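You operate a simulated robot arm through the tools that you are given. There is no shell and no other tool. Be economical: measure what you need, move in short steps, check, and stop when the job is done.

You are at the controls of a simulated robot arm. One attempt, no reset.

JOB
Take the red cup and leave it on the low shelf under the small marker. Put one of the round spacers from the top of the small goods bench on the near top of the long table. Fetch the white block and set it on the plaque with the silver plate. Press the key marked clear three times. Fetch the white cup and stand it on the dark brown wooden coaster. Put the blue strap roll from the near top of the long table on top of the black bottle there and the green strap roll on the top shelf of the pale wood bench. Pull the sink cupboard door open. Any order will do. Set down upright: red cup, white cup.

Only the result counts: the job must be done as asked and must still hold three seconds after the hand-in. Knocking over, shifting, dropping, spilling or breaking anything else fails it.

ROBOT AND FRAMES
A 7-joint arm with a fingered hand on a trunk, on a base that drives. Base frame: it is fixed to the floor where the robot stands at the start and does not move with it; the origin is under the middle of the robot, x ahead of it, y to its left, z up; the surface under the hand at the start is at about z = 0.86. Readings come in m, degrees, newtons and seconds.
Its first joint turns from -69.0 to 172.0 degrees. Places, roughly: black bottle (6x6x13 cm) [0.7, -3.9, 0.8]; dark brown wooden coaster (8x8x2 cm) [0, -3.7, 0.7]; key marked clear [-0.9, -2, 0.8]; low shelf under the small marker [2.4, -0.3, 0.3]; near top of the long table [0.2, -3.3, 0.7]; plaque with the silver plate (7x9x2 cm) [0.2, -2.7, 0.7]; red cup (7x7x11 cm) [0.5, -0.2, 0.9]; round spacer [0.75, 0.25, 0.75]; sink cupboard door [0.9, -8, 0.4]; strap roll [0.25, -4, 0.75]; top shelf of the pale wood bench (15x150 cm) [3.88, -4.08, 1.24]; white block (6x4x2 cm) [0.4, 0.3, 0.9]; white cup (7x7x11 cm) [0, -3.8, 0.8]. Payload 5 kg.
Tool frame: the origin (TCP) lies between the finger pads and is the grasp point; the fingertips stand 0.032 m ahead of it; z points along the fingers, y is the line along which they close. The gripper opens to 0.16 m. The gripper's body begins 0.089 m behind the TCP. The gripper is a hand of 3 fingers: y runs from the thumb to the fingers, the wrist lies at [0, 0, -0.252] in the tool frame.
Orientation is that of the tool frame in the base frame, as a unit quaternion [w, x, y, z]. With the fingers straight down and closing along the base's y, the tool's x points along the base's -x, its y along +y and its z along -z.

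CONTROLS
- The arm moves only by the tool play_rows. Its argument "targets" is a list that holds one entry, the list of rows, each a list of 6 numbers: the shift along the tool's x, y, z in units of 50 mm (1.0 is 50 mm), then the turn, a rotation vector about the tool's x, y, z in units of 4 degrees (1.0 is 4 degrees). In form: [[[x, y, z, rx, ry, rz], ...]]. A call has 1 to 8 rows; each row shifts and turns the commanded pose from where the row before left it, along the tool's axes as they then stand. A call with a number of a shift or a turn outside -1 to 1 is refused whole. A row lasts 0.2 s, in which the tool goes at most 0.05 m and 8.6 degrees; a call with a longer step from one row to the next is refused whole. Where a pose cannot be reached the arm comes as near as it can. A force on the tool above 40 N (or 10 N above the force at the start of the call, whichever is more), or a blocked arm, ends the call early, and 0.2 s more pass. In this call time passes only in rows, and 0.2 s behind the last. It gives the time, the measured TCP pose, the force on the tool (base axes), the opening and the grip force at its end, in the units of the frame above (readings bear some noise), with the torque about the TCP (base axes, N m) and any sound that the robot's microphone picked up, and new pictures: "pictures" is both (left out), scene, wrist or none.
- Cameras (640 x 400 px; columns grow to the right, rows downward): "scene" is now at [0.1219, 0.0246, 1.5895]; the picture's right is [0.30, -0.95, -0.00], its down [-0.75, -0.24, -0.61] and it looks along [0.59, 0.18, -0.79] (base axes); focal length 267 px, centre (320, 200). "wrist" rides on the gripper at [0.065, -0.004, -0.116] in the tool frame; the picture's right is [0.06, 1.00, 0.00], its down [-0.87, 0.05, -0.49] and it looks along [-0.49, 0.03, 0.87] (tool axes); focal length 261 px, centre (320, 200). There is no depth. A picture from a camera that has moved, and an enlarged one, comes with that camera's place and axes in the base frame and with its lens.
- lift_body(by): slides the trunk up (or, below 0, down) by that many m; the arm and the scene camera ride with it, the base frame stays. It gives what a move gives, with no picture.
- drive_base(legs): drives the robot by 1 to 6 legs, each [ahead, left, turn to the left] in m, m and degrees, along the robot's own axes; the way and the turn of a leg run together, so that a leg with both is an arc; at most 1.5 m and 180 degrees a leg. The arm and the cameras ride along, it lands a little off, and it stops where it bumps. It gives what a move gives, and a new picture of the scene camera.
- finger_targets(finger1, finger2, thumb_bend): sets how far each is bent, from 0 (flat) to 1 (curled in); at 0.3 the hand is open as for a grip, at 0.7 the pads meet at the TCP. One left out holds its place. A second passes; each finger stops where it meets its share of the squeeze, and holds until it gets a number again. It is the only way to open and close the hand. It gives what a move gives, with no picture; readings hold the bend of each and the force on the fingers (four entries, about 0 where the hand has none), thumb and palm.
- pan_tilt(pan, tilt): turns the head with the scene camera to pan (to the left, within 86 degrees either way) and tilt (down, from -29 to 69), counted from straight ahead of the robot. It gives what a move gives, and a new picture of the scene camera.
- zoom(camera, box): a new picture of the part [left, top, right, bottom] of that camera's present view, enlarged. It takes no simulated time.
- sign_off(): hands the job in; it is judged then, once.

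Work in short steps. Places have to be worked out from the pictures, the camera data and where the tool is seen: move nearer, look again, correct. Check each grasp and each placing, and mend what went wrong. You have 207 turns and 260 pictures in all, those below and enlarged ones among them. Open the gripper and draw the arm clear of the work before you hand the job in, unless the task says otherwise; then end with one line.

The tools are called after ">>>" as a command line: name --argument value ..., lists and objects as JSON in quotes. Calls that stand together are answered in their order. play_rows: Moves the arm, as the interface text tells. Its arguments: {"type":"object","properties":{"targets":{"type":"array"},"pictures":{"type":"string","enum":["both","scene","wrist","none"]}},"required":["targets"]} The other tools are called the same way: lift_body (by) slides the trunk up or down; finger_targets (finger1, finger2, thumb_bend) moves the fingers one by one; drive_base (legs) drives the base; pan_tilt (pan, tilt) turns the head that bears the scene camera; zoom (camera, box) takes an enlarged picture of a part of a camera's view; sign_off () hands the job in.

At the start:

```text
t: 0.0
tcp_pos: [0.6492, 0.2441, 1.1254]
tool_rot: [-0.001, 0.0, 1.0, 0.0]
force: [-0.6, -0.8, -0.3]
torque: [0.03, 0.0, -0.01]
grip_width: 0.1599
grip_force: 0.0
shape: jaw
bend: [0.3, 0.3, 0.3]
finger forces: [0.0, 0.0, 0.0, 0.0, 0.0, 0.0]
trunk travel left (down, up): [-0.775, 0.165]
robot x, y, heading: [-0.0008, 0.0013, 0.1]
head pan, tilt: [17.5, 52.1]
```

scene: 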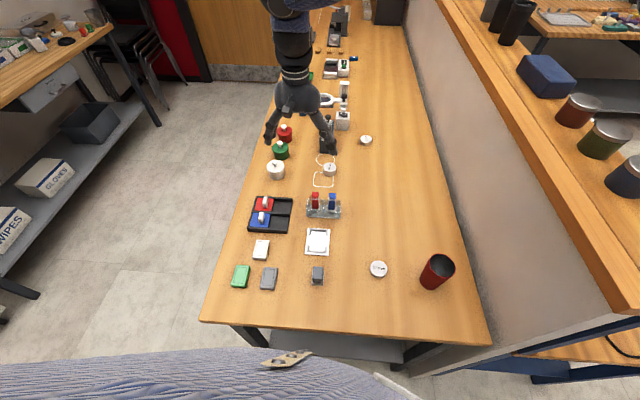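
wrist: 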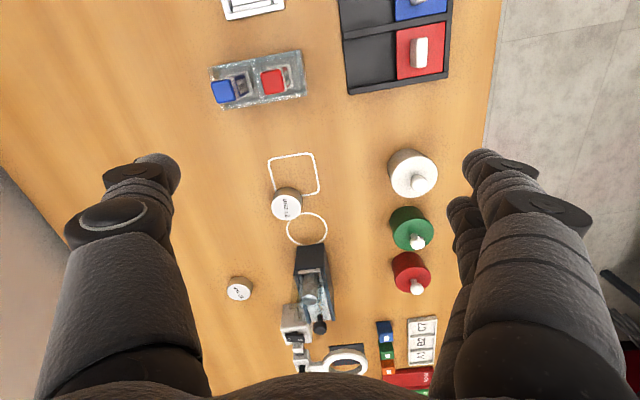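

I'll look closer at the goods on the bench to identify the spacers and the white block.

>>> zoom --camera "wrist" --box '[200, 130, 460, 400]'

>>> zoom --camera "scene" --box '[220, 180, 480, 340]'

>>> zoom --camera "scene" --box '[250, 0, 450, 180]'

```text
1.48 times, centred on (330, 265) of wrist
camera zoom: at [0.5835, 0.2398, 1.2402], right [-0.06, 1.0, 0.0], down [0.87, 0.05, 0.49], along [0.49, 0.03, -0.87], focal length 386 px, centre (305, 104)
```

zoom: 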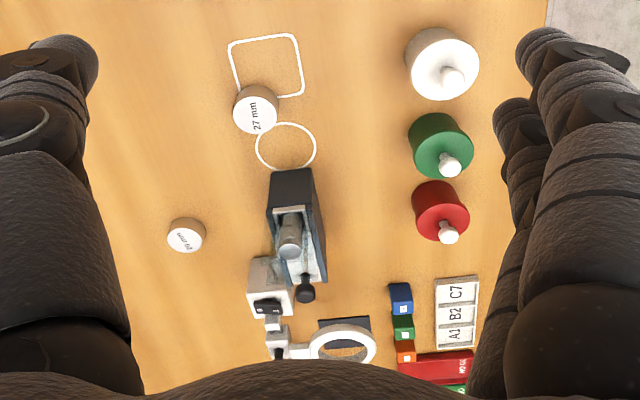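

```text
2.46 times, centred on (350, 260) of scene
camera zoom: at [0.1219, 0.0246, 1.5895], right [0.3, -0.95, 0.0], down [-0.75, -0.24, -0.61], along [0.59, 0.18, -0.79], focal length 656 px, centre (246, 52)
```

zoom: 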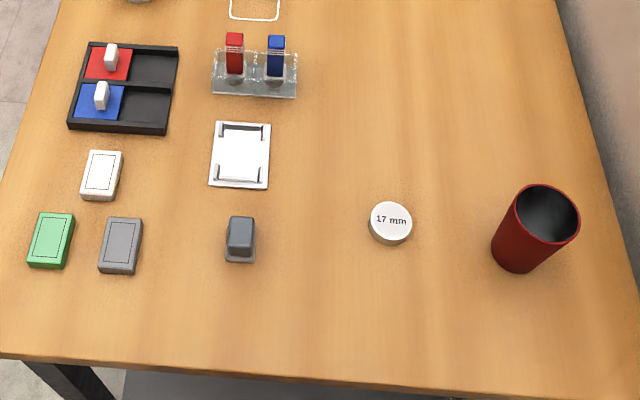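

```text
2.22 times, centred on (350, 90) of scene
camera zoom: at [0.1219, 0.0246, 1.5895], right [0.3, -0.95, 0.0], down [-0.75, -0.24, -0.61], along [0.59, 0.18, -0.79], focal length 592 px, centre (253, 444)
```

zoom: 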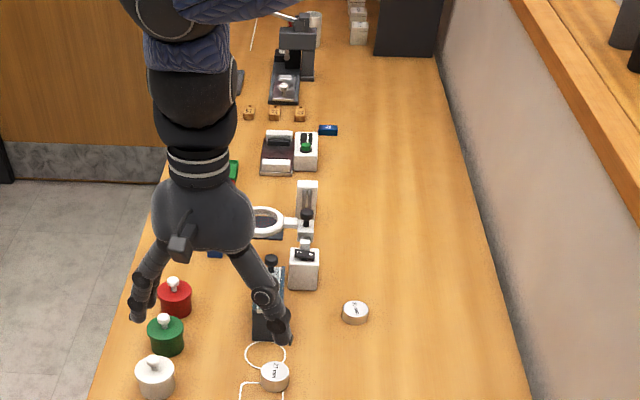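

The discs marked in mm are the round spacers. I'll pan the head to learn the room's layout before moving.

>>> pan_tilt --pan -40 --tilt 25

>>> pan_tilt --pan -86 --tilt 25

>>> pan_tilt --pan 50 --tilt 25

>>> pan_tilt --pan 5 --tilt 25

```text
t: 1.3
tcp_pos: [0.6483, 0.2439, 1.126]
tool_rot: [-0.001, 0.0, 1.0, 0.0]
force: [0.2, 1.0, -0.1]
torque: [0.01, 0.01, -0.01]
grip_width: 0.1598
grip_force: 0.1
shape: jaw
bend: [0.3, 0.3, 0.3]
finger forces: [0.0, 0.0, 0.0, 0.0, 0.1, 0.0]
trunk travel left (down, up): [-0.775, 0.165]
robot x, y, heading: [0.0041, -0.0011, -0.3]
head pan, tilt: [-40.0, 25.0]
camera scene: at [0.121, -0.0571, 1.6298], right [-0.64, -0.77, 0.0], down [-0.32, 0.27, -0.91], along [0.69, -0.58, -0.42], focal length 267 px, centre (320, 200)
```

scene: 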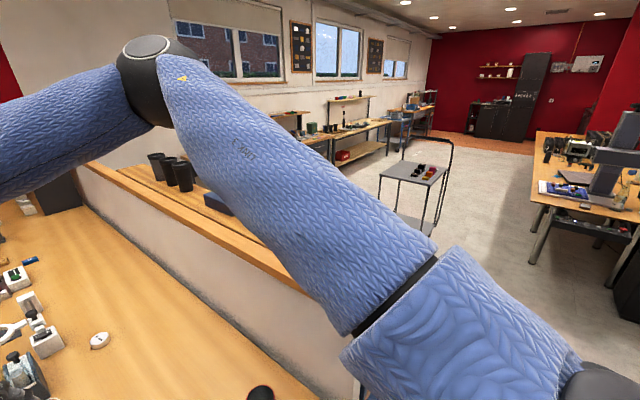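

```text
t: 2.4
tcp_pos: [0.6489, 0.2446, 1.1261]
tool_rot: [-0.001, 0.0, 1.0, 0.0]
force: [-0.3, 0.2, 0.4]
torque: [0.01, 0.0, 0.01]
grip_width: 0.1598
grip_force: 0.0
shape: jaw
bend: [0.3, 0.3, 0.3]
finger forces: [0.0, 0.0, 0.1, 0.1, 0.1, 0.0]
trunk travel left (down, up): [-0.775, 0.165]
robot x, y, heading: [0.0004, 0.0005, 0.1]
head pan, tilt: [-85.9, 25.0]
camera scene: at [0.057, -0.0899, 1.6298], right [-1.0, -0.07, 0.0], down [-0.03, 0.42, -0.91], along [0.06, -0.9, -0.42], focal length 267 px, centre (320, 200)
```

scene: 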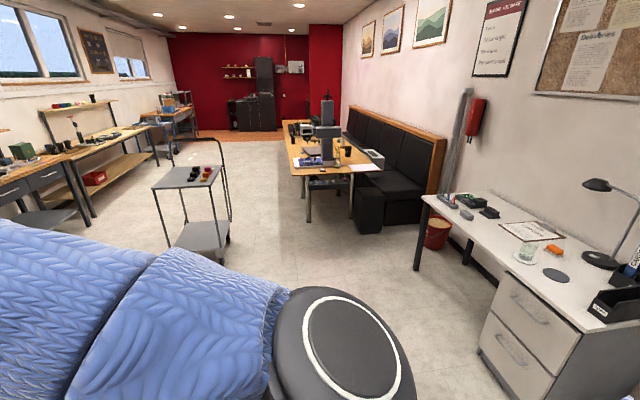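

```text
t: 4.6
tcp_pos: [0.6485, 0.2445, 1.1249]
tool_rot: [0.0, 0.001, 1.0, 0.001]
force: [0.0, 0.3, -0.4]
torque: [0.02, -0.03, 0.0]
grip_width: 0.1599
grip_force: 0.0
shape: jaw
bend: [0.3, 0.3, 0.3]
finger forces: [0.0, 0.1, 0.0, 0.0, 0.0, 0.0]
trunk travel left (down, up): [-0.775, 0.165]
robot x, y, heading: [0.0017, -0.0016, 0.2]
head pan, tilt: [50.0, 25.0]
camera scene: at [0.1096, 0.0726, 1.6298], right [0.77, -0.64, 0.0], down [-0.27, -0.32, -0.91], along [0.58, 0.69, -0.42], focal length 267 px, centre (320, 200)
```

scene: 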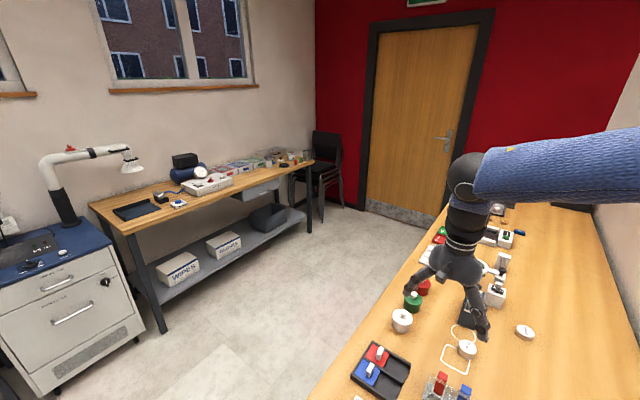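

```text
t: 5.7
tcp_pos: [0.6473, 0.2445, 1.1252]
tool_rot: [0.0, 0.0, 1.0, 0.0]
force: [0.2, 0.1, -0.5]
torque: [0.0, -0.03, 0.0]
grip_width: 0.1599
grip_force: 0.1
shape: jaw
bend: [0.3, 0.3, 0.3]
finger forces: [0.1, 0.0, 0.0, 0.1, 0.0, 0.1]
trunk travel left (down, up): [-0.775, 0.165]
robot x, y, heading: [-0.0037, -0.0003, -0.0]
head pan, tilt: [5.0, 25.0]
camera scene: at [0.1422, 0.0102, 1.6298], right [0.09, -1.0, 0.0], down [-0.42, -0.04, -0.91], along [0.9, 0.08, -0.42], focal length 267 px, centre (320, 200)
```

scene: 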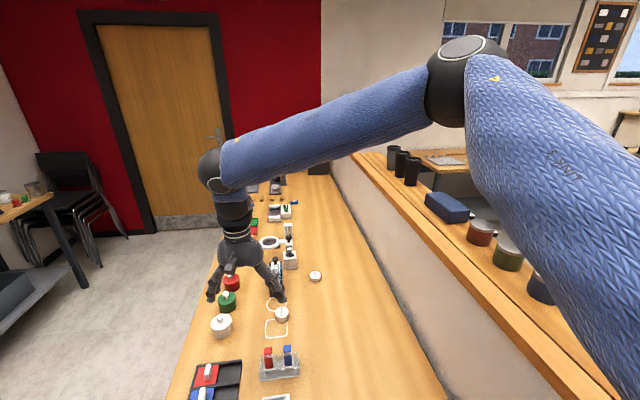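

White block ≈(0.42,0.295). I move the hand above it to z≈1.0 and look with the wrist camera.

>>> play_rows --targets '[[[0.75, 0.17, 0.4, 0, 0, 0], [0.75, 0.17, 0.4, 0, 0, 0], [0.75, 0.17, 0.4, 0, 0, 0], [0.75, 0.17, 0.4, 0, 0, 0], [0.75, 0.17, 0.4, 0, 0, 0], [0.75, 0.17, 0.4, 0, 0, 0]]]' --pictures "wrist"

>>> pan_tilt --pan 20 --tilt 60

```text
t: 7.1
tcp_pos: [0.4239, 0.2933, 1.0066]
tool_rot: [-0.001, 0.0, 1.0, 0.0]
force: [0.0, 0.1, -0.5]
torque: [0.0, -0.02, 0.0]
grip_width: 0.1599
grip_force: 0.0
shape: jaw
bend: [0.3, 0.3, 0.3]
finger forces: [0.1, 0.1, 0.1, 0.1, 0.0, 0.1]
trunk travel left (down, up): [-0.775, 0.165]
robot x, y, heading: [-0.0015, -0.002, -0.1]
head pan, tilt: [5.0, 25.0]
camera wrist: at [0.359, 0.2904, 1.1213], right [-0.06, 1.0, 0.0], down [0.87, 0.05, 0.49], along [0.49, 0.03, -0.87], focal length 261 px, centre (320, 200)
```

wrist: 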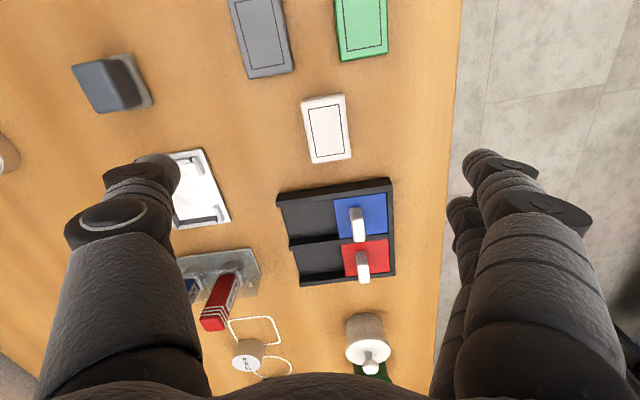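

```text
t: 8.1
tcp_pos: [0.4247, 0.293, 1.0054]
tool_rot: [0.0, 0.0, 1.0, 0.0]
force: [0.2, 0.7, 0.4]
torque: [0.01, 0.01, 0.0]
grip_width: 0.1601
grip_force: 0.1
shape: jaw
bend: [0.3, 0.3, 0.3]
finger forces: [0.0, 0.0, 0.0, 0.0, 0.1, 0.0]
trunk travel left (down, up): [-0.775, 0.165]
robot x, y, heading: [0.0029, 0.0001, 0.1]
head pan, tilt: [20.0, 60.0]
camera scene: at [0.113, 0.0249, 1.5798], right [0.34, -0.94, 0.0], down [-0.81, -0.3, -0.5], along [0.47, 0.17, -0.87], focal length 267 px, centre (320, 200)
```

scene: 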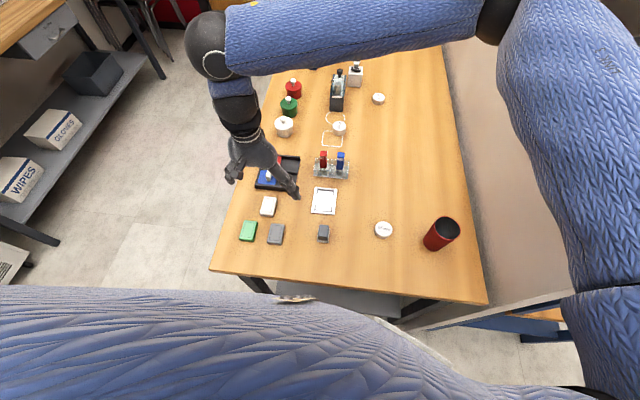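

Block centre ≈(0.42,0.30), long axis turned ~12°. I narrow the hand, align, and come down to z≈0.925 to check.

>>> finger_targets --finger1 0.48 --finger2 0.48 --thumb_bend 0.48

>>> play_rows --targets '[[[0.08, 0.15, 0.4, 0, 0, -1], [0, 0, 0.6, 0, 0, -1], [0, 0, 0.6, 0, 0, -1]]]' --pictures "both"

```text
t: 9.1
tcp_pos: [0.4241, 0.2937, 1.0069]
tool_rot: [0.0, 0.0, 1.0, 0.001]
force: [0.0, 0.1, 0.2]
torque: [-0.02, -0.01, 0.0]
grip_width: 0.0963
grip_force: 0.1
shape: fingers
bend: [0.48, 0.48, 0.48]
finger forces: [0.0, 0.1, 0.0, 0.1, 0.0, 0.0]
trunk travel left (down, up): [-0.775, 0.165]
robot x, y, heading: [0.0002, -0.0032, 0.0]
head pan, tilt: [20.0, 60.0]
```

```text
t: 9.9
tcp_pos: [0.4215, 0.3014, 0.9243]
tool_rot: [0.0, -0.105, 0.994, -0.001]
force: [0.4, 0.0, 0.1]
torque: [-0.02, -0.01, 0.01]
grip_width: 0.096
grip_force: 0.1
shape: fingers
bend: [0.48, 0.48, 0.48]
finger forces: [0.0, 0.0, 0.0, 0.1, 0.1, 0.1]
trunk travel left (down, up): [-0.775, 0.165]
robot x, y, heading: [-0.0015, 0.0002, 0.4]
head pan, tilt: [20.0, 60.0]
camera scene: at [0.1134, 0.0253, 1.5798], right [0.34, -0.94, 0.0], down [-0.81, -0.3, -0.5], along [0.47, 0.17, -0.87], focal length 267 px, centre (320, 200)
camera wrist: at [0.3584, 0.2841, 1.0396], right [-0.27, 0.96, 0.0], down [0.84, 0.23, 0.49], along [0.47, 0.13, -0.87], focal length 261 px, centre (320, 200)
```

scene: 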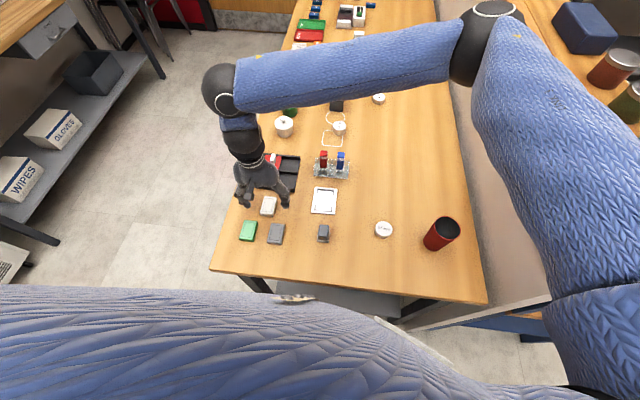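
wrist: 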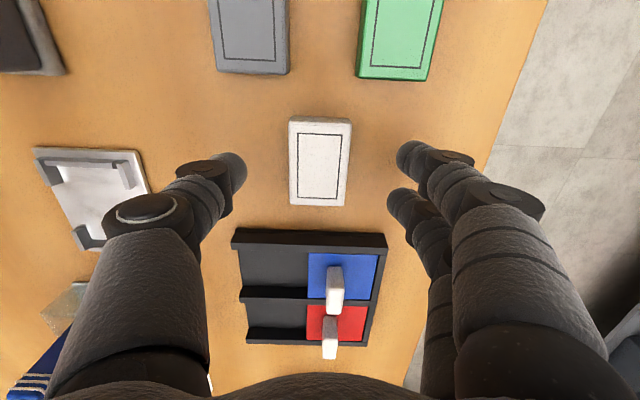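

Alignment is good. I descend to z≈0.897 and close.

>>> play_rows --targets '[[[0.05, 0, 0.28, 0, 0, 0], [0, 0, 0.28, 0, 0, 0]]]' --pictures "wrist"

>>> finger_targets --finger1 0.66 --finger2 0.66 --thumb_bend 0.66

```text
t: 10.5
tcp_pos: [0.4176, 0.3024, 0.8998]
tool_rot: [0.001, -0.104, 0.995, 0.001]
force: [3.2, 2.8, 27.0]
torque: [-0.18, -0.13, 0.26]
grip_width: 0.0965
grip_force: 13.3
shape: fingers
bend: [0.48, 0.48, 0.48]
finger forces: [6.5, 4.6, 0.1, 0.0, 15.0, 0.1]
trunk travel left (down, up): [-0.775, 0.165]
robot x, y, heading: [-0.0006, 0.0, -0.2]
head pan, tilt: [20.0, 60.0]
camera wrist: at [0.3544, 0.2844, 1.0146], right [-0.27, 0.96, 0.0], down [0.84, 0.23, 0.49], along [0.48, 0.13, -0.87], focal length 261 px, centre (320, 200)
```

wrist: 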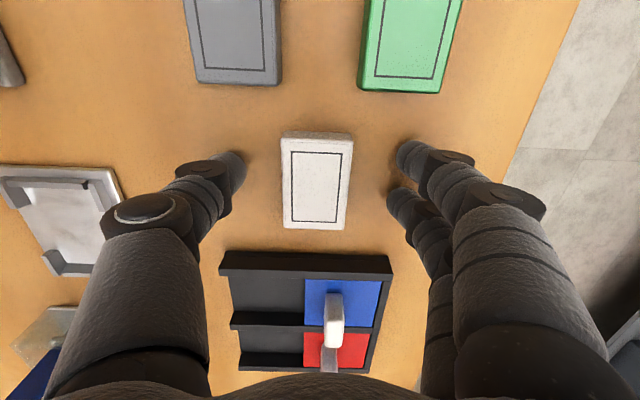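

```text
t: 11.5
tcp_pos: [0.4176, 0.3017, 0.8981]
tool_rot: [0.0, -0.104, 0.995, 0.0]
force: [2.8, -7.1, 28.0]
torque: [-1.33, -0.38, 0.05]
grip_width: 0.0452
grip_force: 20.4
shape: fingers
bend: [0.63, 0.63, 0.64]
finger forces: [3.2, 3.3, 0.0, 0.0, 34.4, 0.1]
trunk travel left (down, up): [-0.775, 0.165]
robot x, y, heading: [-0.0006, 0.0027, -0.1]
head pan, tilt: [20.0, 60.0]
```

The tips touched the table and the fingers stopped on the block at 45 mm. I ease up 3 mm and squeeze further.

>>> play_rows --targets '[[[0, 0, -0.06, 0, 0, 0]]]' --pictures "wrist"

>>> finger_targets --finger1 0.7 --finger2 0.7 --thumb_bend 0.7

>>> play_rows --targets '[[[0, 0, -0.5, 0, 0, 0], [0, 0, -1, 0, 0, 0]]]' --pictures "wrist"

```text
t: 11.9
tcp_pos: [0.418, 0.302, 0.8973]
tool_rot: [-0.001, -0.105, 0.994, -0.001]
force: [-0.1, 0.3, -0.2]
torque: [0.0, 0.04, -0.03]
grip_width: 0.0443
grip_force: 9.8
shape: fingers
bend: [0.62, 0.62, 0.63]
finger forces: [5.0, 5.2, 0.0, 0.0, 10.0, 0.0]
trunk travel left (down, up): [-0.775, 0.165]
robot x, y, heading: [0.0001, 0.0008, -0.1]
head pan, tilt: [20.0, 60.0]
camera wrist: at [0.3545, 0.2846, 1.0139], right [-0.27, 0.96, 0.0], down [0.84, 0.23, 0.49], along [0.47, 0.13, -0.87], focal length 261 px, centre (320, 200)
```

wrist: 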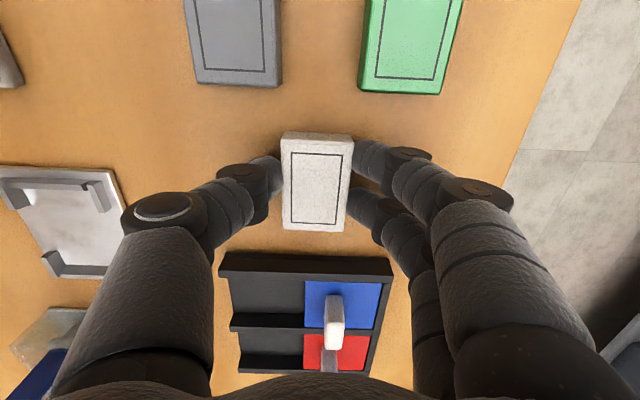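

```text
t: 12.9
tcp_pos: [0.4181, 0.301, 0.9001]
tool_rot: [-0.001, -0.105, 0.995, -0.001]
force: [0.5, 0.2, -0.7]
torque: [0.0, 0.02, 0.0]
grip_width: 0.0435
grip_force: 17.5
shape: fingers
bend: [0.62, 0.62, 0.64]
finger forces: [8.7, 8.7, 0.0, 0.1, 17.6, 0.0]
trunk travel left (down, up): [-0.775, 0.165]
robot x, y, heading: [-0.0012, -0.0022, 0.0]
head pan, tilt: [20.0, 60.0]
```

```text
t: 13.5
tcp_pos: [0.418, 0.3, 0.9758]
tool_rot: [0.0, -0.104, 0.995, -0.001]
force: [-0.4, -0.2, -0.3]
torque: [0.04, -0.01, 0.01]
grip_width: 0.0438
grip_force: 17.8
shape: fingers
bend: [0.63, 0.62, 0.64]
finger forces: [8.8, 8.8, 0.0, 0.0, 17.5, 0.0]
trunk travel left (down, up): [-0.775, 0.165]
robot x, y, heading: [-0.0026, 0.0019, 0.0]
head pan, tilt: [20.0, 60.0]
camera wrist: at [0.3538, 0.2823, 1.0914], right [-0.27, 0.96, 0.0], down [0.84, 0.23, 0.49], along [0.47, 0.13, -0.87], focal length 261 px, centre (320, 200)
```

wrist: 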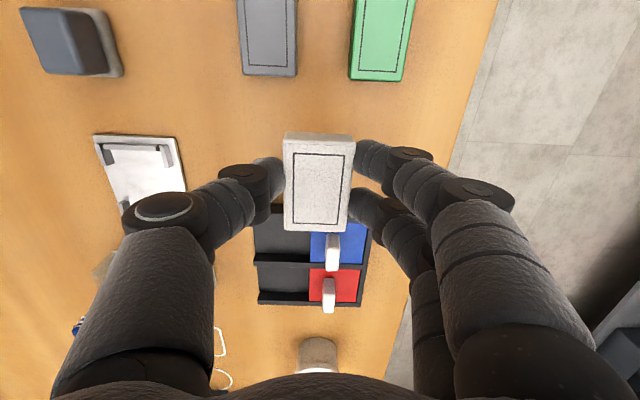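

The block is held. I lift higher, back off from the bench, and turn to face −y.

>>> play_rows --targets '[[[0, 0, -1, 0, 0, 0], [0, 0, -1, 0, 0, 0], [0, 0, -1, 0, 0, 0], [0, 0, -1, 0, 0, 0]]]' --pictures "none"

>>> pan_tilt --pan 0 --tilt 35

>>> drive_base --legs '[[-0.35, 0, 0], [0, 0, -90]]'

```text
t: 14.5
tcp_pos: [0.415, 0.3026, 1.176]
tool_rot: [0.0, -0.104, 0.995, 0.0]
force: [-0.7, 0.3, -0.4]
torque: [0.03, -0.03, 0.01]
grip_width: 0.0437
grip_force: 17.3
shape: fingers
bend: [0.63, 0.62, 0.64]
finger forces: [8.8, 8.8, 0.0, 0.0, 17.6, 0.0]
trunk travel left (down, up): [-0.775, 0.165]
robot x, y, heading: [0.0008, 0.0015, -0.1]
head pan, tilt: [20.0, 60.0]
```

```text
t: 15.4
tcp_pos: [0.4161, 0.303, 1.176]
tool_rot: [0.0, -0.104, 0.995, 0.0]
force: [0.4, -0.7, -1.4]
torque: [-0.03, 0.0, 0.01]
grip_width: 0.0438
grip_force: 16.9
shape: fingers
bend: [0.63, 0.62, 0.64]
finger forces: [8.8, 8.8, 0.1, 0.0, 17.6, 0.1]
trunk travel left (down, up): [-0.775, 0.165]
robot x, y, heading: [-0.0044, -0.0008, -0.1]
head pan, tilt: [0.0, 35.0]
camera scene: at [0.1379, 0.0021, 1.614], right [0.0, -1.0, 0.0], down [-0.57, 0.0, -0.82], along [0.82, 0.0, -0.57], focal length 267 px, centre (320, 200)
```

scene: 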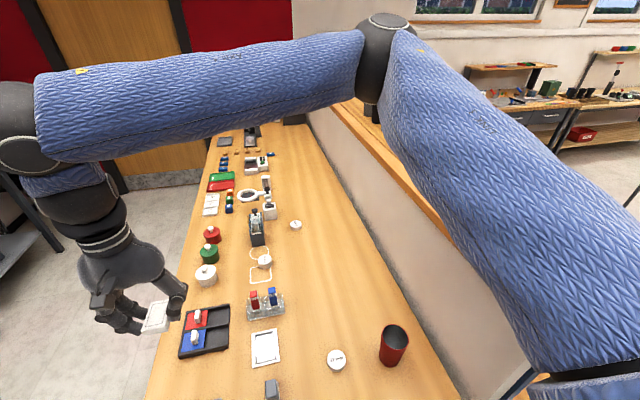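

```text
t: 21.4
tcp_pos: [-0.0357, -0.4077, 1.1756]
tool_rot: [0.0, 0.619, 0.785, 0.0]
force: [-0.2, -0.5, -0.2]
torque: [0.01, -0.02, -0.01]
grip_width: 0.0435
grip_force: 16.6
shape: fingers
bend: [0.63, 0.62, 0.64]
finger forces: [8.6, 8.7, 0.0, 0.1, 17.3, 0.1]
trunk travel left (down, up): [-0.775, 0.165]
robot x, y, heading: [-0.3486, -0.0028, -88.4]
head pan, tilt: [0.0, 35.0]
camera scene: at [-0.3458, -0.1366, 1.614], right [-1.0, -0.03, 0.0], down [-0.01, 0.57, -0.82], along [0.02, -0.82, -0.57], focal length 267 px, centre (320, 200)
```

scene: 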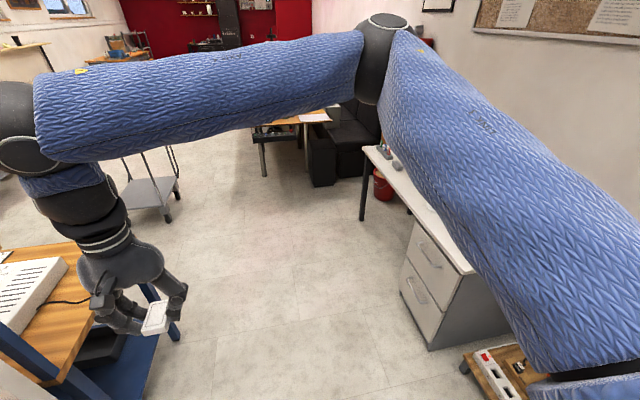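

Path ahead is clear: desk to the right (x<−0.7), blue-framed bench left (x>0.5). I drive toward the long table's near end.

>>> drive_base --legs '[[0.8, 0.35, 0], [0.9, 0.1, -1.6]]'

>>> pan_tilt --pan 0 --tilt 50

```text
t: 30.5
tcp_pos: [0.411, -2.132, 1.1762]
tool_rot: [-0.002, 0.634, 0.773, 0.001]
force: [-0.1, 0.2, -0.3]
torque: [0.02, 0.01, -0.04]
grip_width: 0.0431
grip_force: 17.1
shape: fingers
bend: [0.63, 0.62, 0.64]
finger forces: [8.7, 8.7, 0.1, 0.0, 17.3, 0.0]
trunk travel left (down, up): [-0.775, 0.165]
robot x, y, heading: [0.1112, -1.7116, -90.7]
head pan, tilt: [0.0, 35.0]
camera scene: at [0.1112, -1.8477, 1.614], right [-1.0, 0.01, 0.0], down [0.01, 0.57, -0.82], along [-0.01, -0.82, -0.57], focal length 267 px, centre (320, 200)
```

scene: 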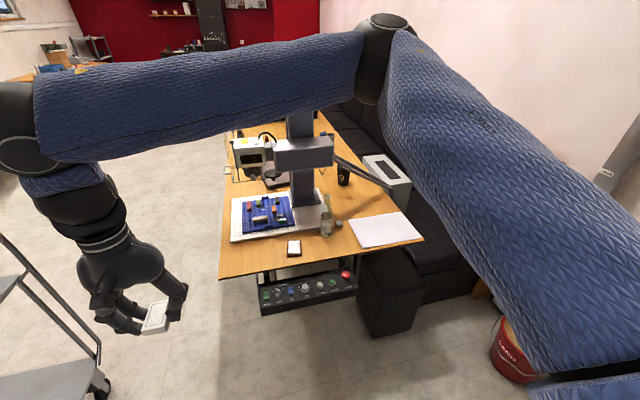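

```text
t: 31.3
tcp_pos: [0.4103, -2.131, 1.1757]
tool_rot: [0.0, 0.634, 0.773, 0.0]
force: [-0.4, -0.4, -0.1]
torque: [0.01, 0.01, -0.03]
grip_width: 0.0435
grip_force: 17.6
shape: fingers
bend: [0.63, 0.62, 0.64]
finger forces: [8.5, 8.8, 0.0, 0.0, 17.3, 0.0]
trunk travel left (down, up): [-0.775, 0.165]
robot x, y, heading: [0.1129, -1.709, -90.6]
head pan, tilt: [0.0, 50.0]
camera scene: at [0.1113, -1.8359, 1.5924], right [-1.0, 0.01, 0.0], down [0.01, 0.77, -0.64], along [-0.01, -0.64, -0.77], focal length 267 px, centre (320, 200)
```

scene: 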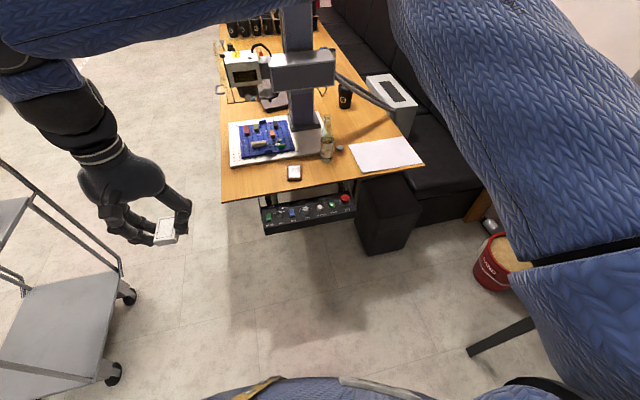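

The plaque appears to be at ≈(0.22,−2.70) near the table's edge; zooming to check it.

>>> zoom --camera "scene" --box '[210, 90, 430, 230]'

```text
2.86 times, centred on (320, 160) of scene
camera zoom: at [0.1113, -1.8359, 1.5924], right [-1.0, 0.01, 0.0], down [0.01, 0.77, -0.64], along [-0.01, -0.64, -0.77], focal length 762 px, centre (320, 314)
```

zoom: 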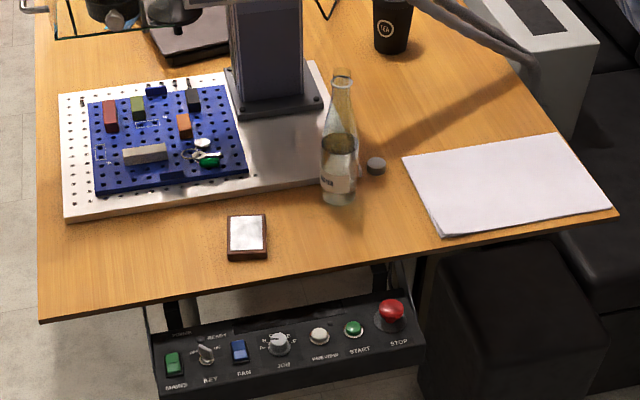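

I drive 0.25 m closer, then align the hand (block's long axis along y) and lower a little.

>>> drive_base --legs '[[0.25, 0, 0.6]]'

>>> play_rows --targets '[[[0, 0, 0.5, 0, 0, 0.85], [0, 0, 0.5, 0, 0, 0.85], [0, 0, 0.5, 0, 0, 0.85]]]' --pictures "none"

```text
t: 33.1
tcp_pos: [0.416, -2.3797, 1.1744]
tool_rot: [-0.001, 0.628, 0.778, -0.001]
force: [0.2, -1.2, -1.3]
torque: [0.03, -0.01, 0.04]
grip_width: 0.0433
grip_force: 17.5
shape: fingers
bend: [0.63, 0.62, 0.64]
finger forces: [8.8, 8.6, 0.0, 0.0, 17.3, 0.0]
trunk travel left (down, up): [-0.775, 0.165]
robot x, y, heading: [0.116, -1.9617, -89.9]
head pan, tilt: [0.0, 50.0]
camera scene: at [0.1123, -2.091, 1.5922], right [-1.0, 0.0, 0.0], down [0.0, 0.77, -0.64], along [0.0, -0.64, -0.77], focal length 267 px, centre (320, 200)
```

scene: 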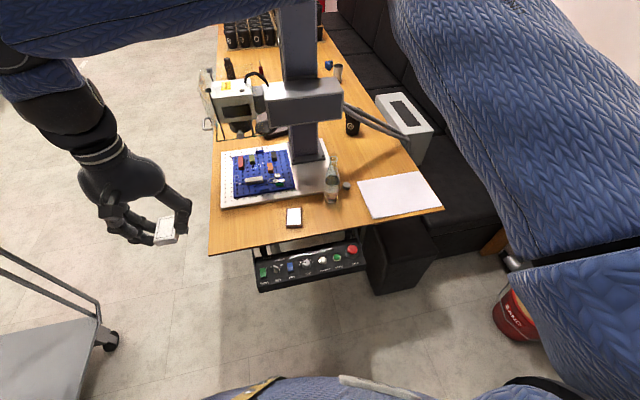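

```text
t: 33.9
tcp_pos: [0.4162, -2.3806, 1.1008]
tool_rot: [0.0, 0.694, 0.72, -0.001]
force: [0.5, -0.9, -0.5]
torque: [0.0, 0.0, -0.02]
grip_width: 0.0433
grip_force: 17.2
shape: fingers
bend: [0.63, 0.62, 0.64]
finger forces: [8.7, 8.7, 0.0, 0.0, 17.4, 0.1]
trunk travel left (down, up): [-0.775, 0.165]
robot x, y, heading: [0.1112, -1.9674, -89.6]
head pan, tilt: [0.0, 50.0]
```

Moving across to above the plaque (≈(0.213,−2.708)).

>>> play_rows --targets '[[[-0.818, -0.508, 0, 0, 0, 0], [-0.818, -0.508, 0, 0, 0, 0], [-0.818, -0.508, 0, 0, 0, 0], [-0.818, -0.508, 0, 0, 0, 0], [-0.818, -0.508, 0, 0, 0, 0], [-0.818, -0.508, 0, 0, 0, 0], [-0.818, -0.508, 0, 0, 0, 0], [-0.818, -0.508, 0, 0, 0, 0]]]' --pictures "none"

>>> play_rows --targets '[[[0, 0, 1, 0, 0, 0], [0, 0, 1, 0, 0, 0], [0, 0, 1, 0, 0, 0]]]' --pictures "both"

```text
t: 35.7
tcp_pos: [0.2237, -2.7144, 1.0979]
tool_rot: [0.0, 0.694, 0.72, 0.001]
force: [-1.1, 0.6, -0.9]
torque: [0.01, -0.03, -0.01]
grip_width: 0.0433
grip_force: 17.2
shape: fingers
bend: [0.63, 0.63, 0.64]
finger forces: [8.6, 8.6, 0.0, 0.0, 17.2, 0.0]
trunk travel left (down, up): [-0.775, 0.165]
robot x, y, heading: [0.1107, -1.9679, -90.0]
head pan, tilt: [0.0, 50.0]
```

```text
t: 36.5
tcp_pos: [0.2259, -2.7158, 0.9486]
tool_rot: [-0.001, 0.695, 0.719, 0.001]
force: [-0.9, -0.7, 0.5]
torque: [0.05, -0.03, 0.0]
grip_width: 0.0433
grip_force: 17.1
shape: fingers
bend: [0.63, 0.63, 0.64]
finger forces: [8.7, 8.6, 0.0, 0.0, 17.1, 0.0]
trunk travel left (down, up): [-0.775, 0.165]
robot x, y, heading: [0.1098, -1.9624, -89.8]
head pan, tilt: [0.0, 50.0]
camera scene: at [0.1117, -2.0915, 1.5923], right [-1.0, 0.0, 0.0], down [0.0, 0.77, -0.64], along [0.0, -0.64, -0.77], focal length 267 px, centre (320, 200)
camera wrist: at [0.2191, -2.6513, 1.063], right [1.0, 0.1, 0.0], down [0.08, -0.87, 0.49], along [0.05, -0.49, -0.87], focal length 261 px, centre (320, 200)
```

scene: 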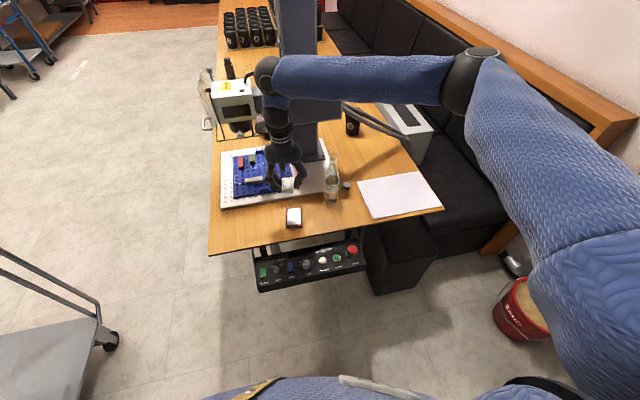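
wrist: 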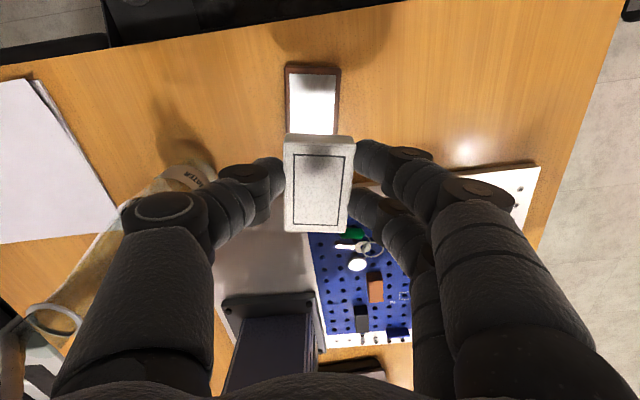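

Need the plaque's height: I'll zoom the scene view on the plaque to triangulate with the wrist view.

>>> zoom --camera "scene" --box '[254, 175, 334, 225]'

>>> zoom --camera "wrist" --box '[240, 40, 400, 140]'

```text
8.00 times, centred on (294, 200) of scene
camera zoom: at [0.1117, -2.0915, 1.5923], right [-1.0, 0.0, 0.0], down [0.0, 0.77, -0.64], along [0.0, -0.64, -0.77], focal length 2133 px, centre (528, 200)
```

zoom: 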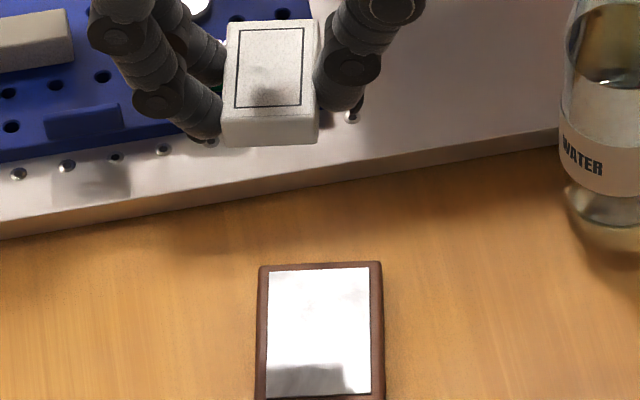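

```text
4.00 times, centred on (320, 90) of wrist
camera zoom: at [0.2191, -2.6513, 1.063], right [1.0, 0.1, 0.0], down [0.08, -0.87, 0.49], along [0.05, -0.49, -0.87], focal length 1043 px, centre (320, 640)
```

zoom: 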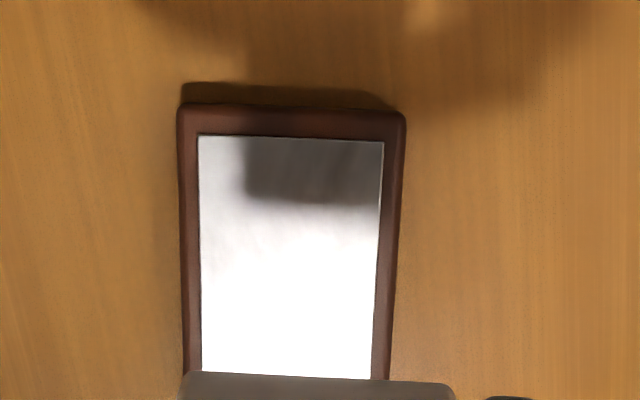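

Plaque centre ≈(0.214,−2.709), top ≈0.735±0.015. I shift and descend to z≈0.80.

>>> play_rows --targets '[[[0.14, -0.24, 0.6, 0, 0, 0], [0, 0, 0.8, 0, 0, 0], [0, 0, 0.8, 0, 0, 0], [0, 0, 0.7, 0, 0, 0]]]' --pictures "both"

>>> zoom --camera "scene" --box '[254, 185, 334, 235]'

```text
t: 37.5
tcp_pos: [0.2106, -2.7085, 0.804]
tool_rot: [0.0, 0.695, 0.719, 0.0]
force: [0.5, -0.6, -1.4]
torque: [0.03, 0.0, 0.02]
grip_width: 0.0432
grip_force: 17.2
shape: fingers
bend: [0.63, 0.63, 0.64]
finger forces: [8.5, 8.7, 0.1, 0.1, 17.2, 0.1]
trunk travel left (down, up): [-0.775, 0.165]
robot x, y, heading: [0.1111, -1.9647, -89.6]
head pan, tilt: [0.0, 50.0]
camera scene: at [0.1124, -2.0907, 1.5923], right [-1.0, 0.0, 0.0], down [0.0, 0.77, -0.64], along [0.0, -0.64, -0.77], focal length 267 px, centre (320, 200)
camera wrist: at [0.2051, -2.6436, 0.9195], right [1.0, 0.1, 0.0], down [0.09, -0.87, 0.49], along [0.05, -0.49, -0.87], focal length 261 px, centre (320, 200)
```

scene: 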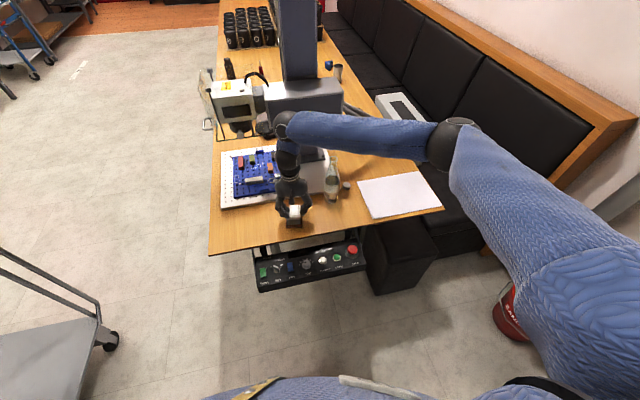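
wrist: 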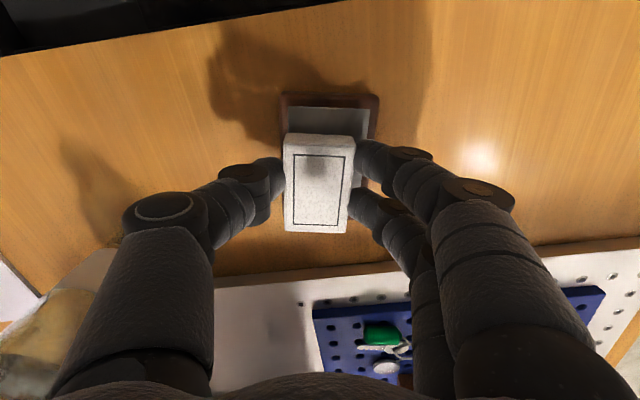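

```text
8.00 times, centred on (294, 210) of scene
camera zoom: at [0.1124, -2.0907, 1.5923], right [-1.0, 0.0, 0.0], down [0.0, 0.77, -0.64], along [0.0, -0.64, -0.77], focal length 2133 px, centre (528, 120)
```

zoom: 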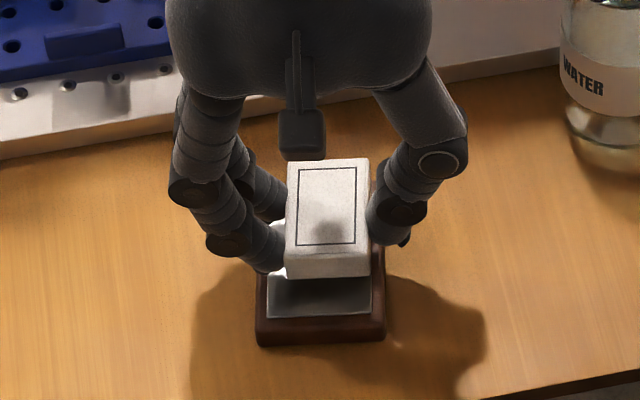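

Plaque centre ≈(0.214,−2.710); I nudge 3–4 mm and creep down to contact.

>>> play_rows --targets '[[[0, 0.07, 0.2, 0, 0, 0], [0, 0, 0.12, 0, 0, 0], [0, 0, 0.1, 0, 0, 0], [0, 0, 0.08, 0, 0, 0], [0, 0, 0.08, 0, 0, 0], [0, 0, 0.08, 0, 0, 0], [0, 0, 0.08, 0, 0, 0], [0, 0, 0.08, 0, 0, 0]]]' --pictures "wrist"

>>> zoom --camera "scene" --box '[254, 185, 334, 235]'

```text
t: 38.3
tcp_pos: [0.2189, -2.7097, 0.7916]
tool_rot: [0.003, 0.694, 0.72, -0.001]
force: [-3.6, 6.9, 24.8]
torque: [0.24, 0.11, 0.0]
grip_width: 0.0433
grip_force: 23.0
shape: fingers
bend: [0.66, 0.66, 0.66]
finger forces: [12.5, 11.1, 0.0, 0.0, 22.3, 0.0]
trunk travel left (down, up): [-0.775, 0.165]
robot x, y, heading: [0.1128, -1.9648, -89.6]
head pan, tilt: [0.0, 50.0]
stopped in row 4: the force on the tool passed its limit at 45 N (the readings are from after the stop); the commanded pose is now the measured one
camera wrist: at [0.211, -2.6438, 0.9063], right [0.99, 0.1, 0.0], down [0.08, -0.86, 0.5], along [0.05, -0.49, -0.87], focal length 261 px, centre (320, 200)
```

wrist: 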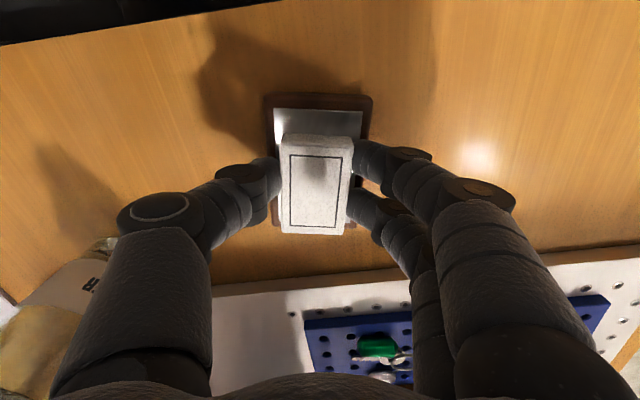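

```text
8.00 times, centred on (294, 210) of scene
camera zoom: at [0.1115, -2.0883, 1.5927], right [-1.0, 0.0, 0.0], down [0.0, 0.77, -0.64], along [0.0, -0.64, -0.77], focal length 2133 px, centre (528, 120)
```

zoom: 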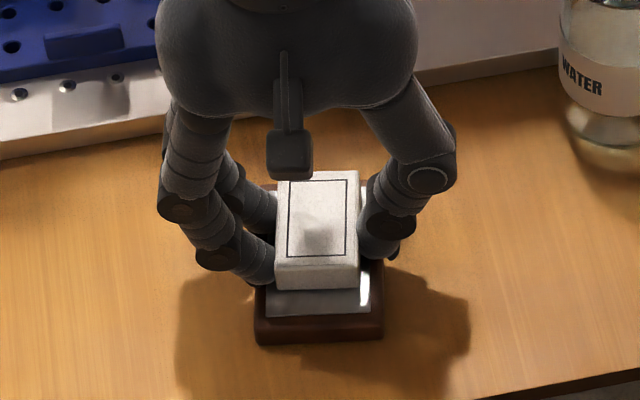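

Contact made and the block is centred on the plaque. I relieve the pressure by 2 mm and open gently.

>>> play_rows --targets '[[[0, 0, -0.03, 0, 0, 0]]]' --pictures "none"

>>> finger_targets --finger1 0.56 --finger2 0.56 --thumb_bend 0.56

>>> zoom --camera "scene" --box '[254, 185, 334, 235]'

```text
t: 38.7
tcp_pos: [0.2174, -2.709, 0.7913]
tool_rot: [0.003, 0.694, 0.72, 0.0]
force: [2.2, -1.2, 21.1]
torque: [-0.03, -0.09, -0.01]
grip_width: 0.0432
grip_force: 21.3
shape: fingers
bend: [0.66, 0.65, 0.66]
finger forces: [11.9, 11.3, 0.0, 0.1, 19.6, 0.0]
trunk travel left (down, up): [-0.775, 0.165]
robot x, y, heading: [0.1114, -1.9655, -90.0]
head pan, tilt: [0.0, 50.0]
```

```text
t: 39.7
tcp_pos: [0.2179, -2.7089, 0.7932]
tool_rot: [0.003, 0.694, 0.72, 0.0]
force: [-4.5, -7.1, 34.2]
torque: [-0.17, -0.75, -0.15]
grip_width: 0.0519
grip_force: 17.2
shape: fingers
bend: [0.65, 0.64, 0.56]
finger forces: [17.2, 17.5, 0.1, 0.1, 0.0, 0.0]
trunk travel left (down, up): [-0.775, 0.165]
robot x, y, heading: [0.1104, -1.9666, -89.7]
head pan, tilt: [0.0, 50.0]
```

```text
8.00 times, centred on (294, 210) of scene
camera zoom: at [0.1112, -2.0875, 1.5926], right [-1.0, 0.0, 0.0], down [0.0, 0.77, -0.64], along [0.0, -0.64, -0.77], focal length 2133 px, centre (528, 120)
```

zoom: 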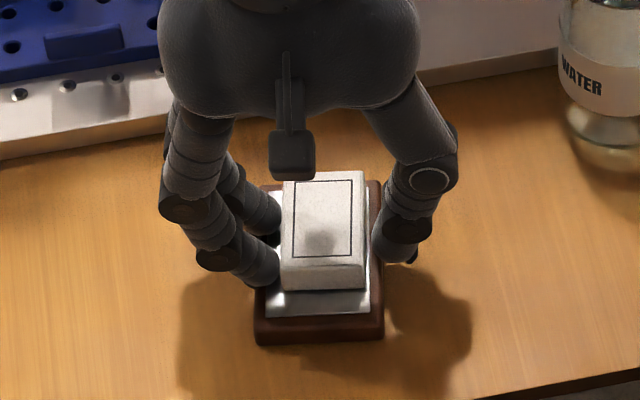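

Thumb is free; the two fingers are braced on the plaque. Lifting 1 cm should free them.

>>> play_rows --targets '[[[0, 0, -0.1, 0, 0, 0], [0, 0, -0.15, 0, 0, 0]]]' --pictures "wrist"

>>> zoom --camera "scene" --box '[254, 185, 334, 235]'

```text
t: 40.3
tcp_pos: [0.2176, -2.708, 0.8018]
tool_rot: [0.001, 0.694, 0.72, -0.001]
force: [0.5, 0.2, 0.4]
torque: [-0.01, -0.01, -0.01]
grip_width: 0.0622
grip_force: 0.1
shape: fingers
bend: [0.56, 0.56, 0.56]
finger forces: [0.1, 0.0, 0.0, 0.1, 0.0, 0.0]
trunk travel left (down, up): [-0.775, 0.165]
robot x, y, heading: [0.112, -1.9662, -89.9]
head pan, tilt: [0.0, 50.0]
camera wrist: at [0.2104, -2.643, 0.9161], right [1.0, 0.1, 0.0], down [0.09, -0.87, 0.49], along [0.05, -0.49, -0.87], focal length 261 px, centre (320, 200)
```

wrist: 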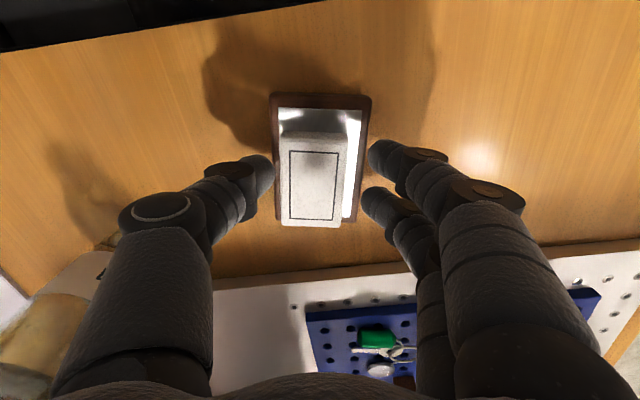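

```text
8.00 times, centred on (294, 210) of scene
camera zoom: at [0.1123, -2.0895, 1.5919], right [-1.0, 0.0, 0.0], down [0.0, 0.77, -0.64], along [0.0, -0.64, -0.77], focal length 2133 px, centre (528, 120)
```

zoom: 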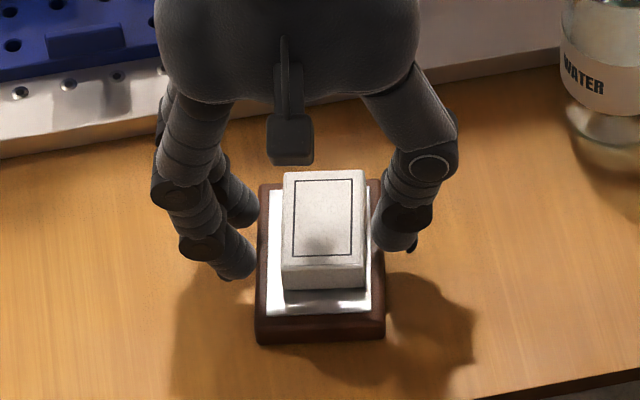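

Block is resting well on the plaque. I lift straight up, fold the hand closed for pressing, and turn to face the white desk for the "clear" key.

>>> play_rows --targets '[[[0, 0, -1, 0, 0, 0], [0, 0, -1, 0, 0, 0], [0, 0, -1, 0, 0, 0], [0, 0, -1, 0, 0, 0], [0, 0, -1, 0, 0, 0], [0, 0, -1, 0, 0, 0], [0, 0, -1, 0, 0, 0]]]' --pictures "none"

>>> play_rows --targets '[[[0.95, 0, 0, 0, 0, 0], [0.95, 0, 0, 0, 0, 0], [0.95, 0, 0, 0, 0, 0], [0.95, 0, 0, 0, 0, 0], [0.95, 0, 0, 0, 0, 0], [0.95, 0, 0, 0, 0, 0]]]' --pictures "none"

>>> drive_base --legs '[[-0.25, 0, 0], [0, 0, -90]]'

```text
t: 41.9
tcp_pos: [0.2156, -2.7052, 1.1525]
tool_rot: [0.001, 0.694, 0.72, 0.0]
force: [0.8, -0.1, -0.2]
torque: [0.01, 0.01, 0.0]
grip_width: 0.0624
grip_force: 0.1
shape: fingers
bend: [0.56, 0.56, 0.56]
finger forces: [0.1, 0.1, 0.0, 0.1, 0.0, 0.0]
trunk travel left (down, up): [-0.775, 0.165]
robot x, y, heading: [0.1093, -1.9659, -89.9]
head pan, tilt: [0.0, 50.0]
```

```text
t: 43.3
tcp_pos: [0.2056, -2.4206, 1.1525]
tool_rot: [0.002, 0.694, 0.72, -0.001]
force: [-0.5, -0.6, -0.6]
torque: [-0.04, 0.01, 0.08]
grip_width: 0.0622
grip_force: 0.2
shape: fingers
bend: [0.56, 0.56, 0.56]
finger forces: [0.0, 0.0, 0.0, 0.0, 0.1, 0.0]
trunk travel left (down, up): [-0.775, 0.165]
robot x, y, heading: [0.1133, -1.9607, -89.8]
head pan, tilt: [0.0, 50.0]
```

```text
t: 49.0
tcp_pos: [-0.349, -1.7923, 1.1522]
tool_rot: [0.001, 1.0, 0.003, -0.001]
force: [0.2, 0.3, -0.7]
torque: [-0.01, 0.02, -0.01]
grip_width: 0.0624
grip_force: 0.0
shape: fingers
bend: [0.56, 0.56, 0.56]
finger forces: [0.1, 0.1, 0.0, 0.1, 0.0, 0.0]
trunk travel left (down, up): [-0.775, 0.165]
robot x, y, heading: [0.1068, -1.7137, 178.7]
head pan, tilt: [0.0, 50.0]
camera scene: at [-0.0166, -1.707, 1.5923], right [0.03, 1.0, 0.0], down [0.77, -0.02, -0.64], along [-0.64, 0.02, -0.77], focal length 267 px, centre (320, 200)
```

scene: 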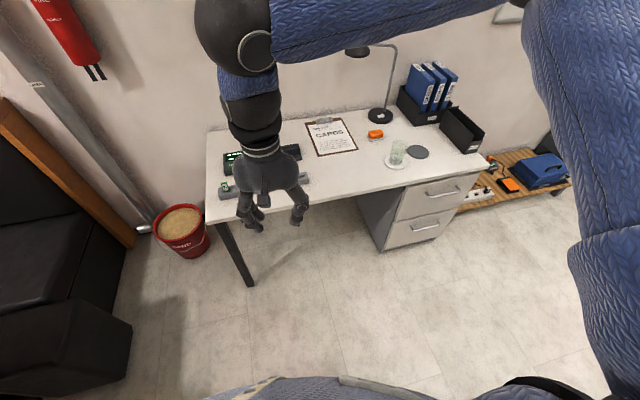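

The devices with keys are at the desk's left end, partly behind the hand. I zoom there.

>>> zoom --camera "scene" --box '[200, 130, 330, 215]'

>>> zoom --camera "wrist" --box '[0, 0, 640, 400]'

```text
4.71 times, centred on (265, 172) of scene
camera zoom: at [-0.0166, -1.707, 1.5923], right [0.03, 1.0, 0.0], down [0.77, -0.02, -0.64], along [-0.64, 0.02, -0.77], focal length 1255 px, centre (579, 329)
```

zoom: 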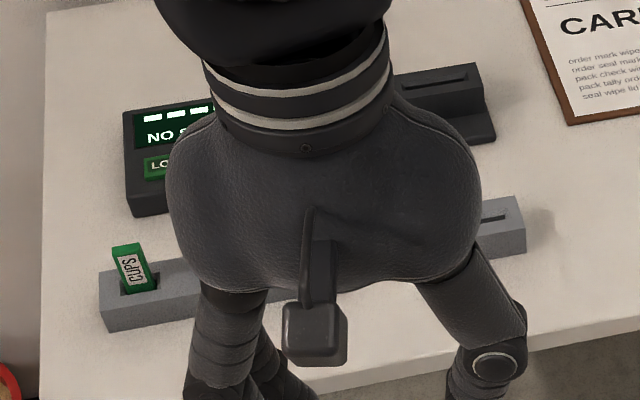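

```text
1.00 times, centred on (320, 200) of wrist (not enlarged: the box is as wide or as high as the picture)
camera zoom: at [-0.2849, -1.7877, 1.267], right [0.07, -1.0, 0.0], down [-0.87, -0.06, 0.49], along [-0.49, -0.04, -0.87], focal length 261 px, centre (320, 200)
```

zoom: 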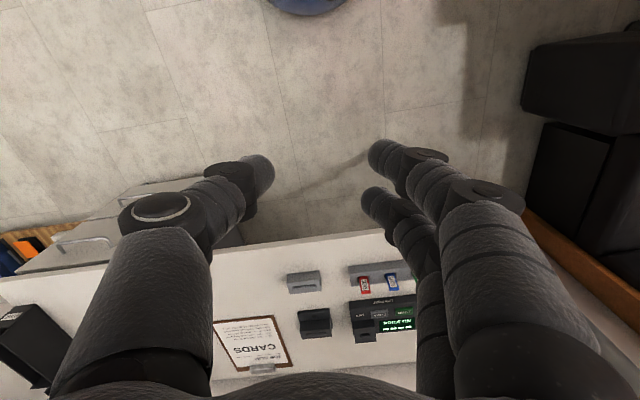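

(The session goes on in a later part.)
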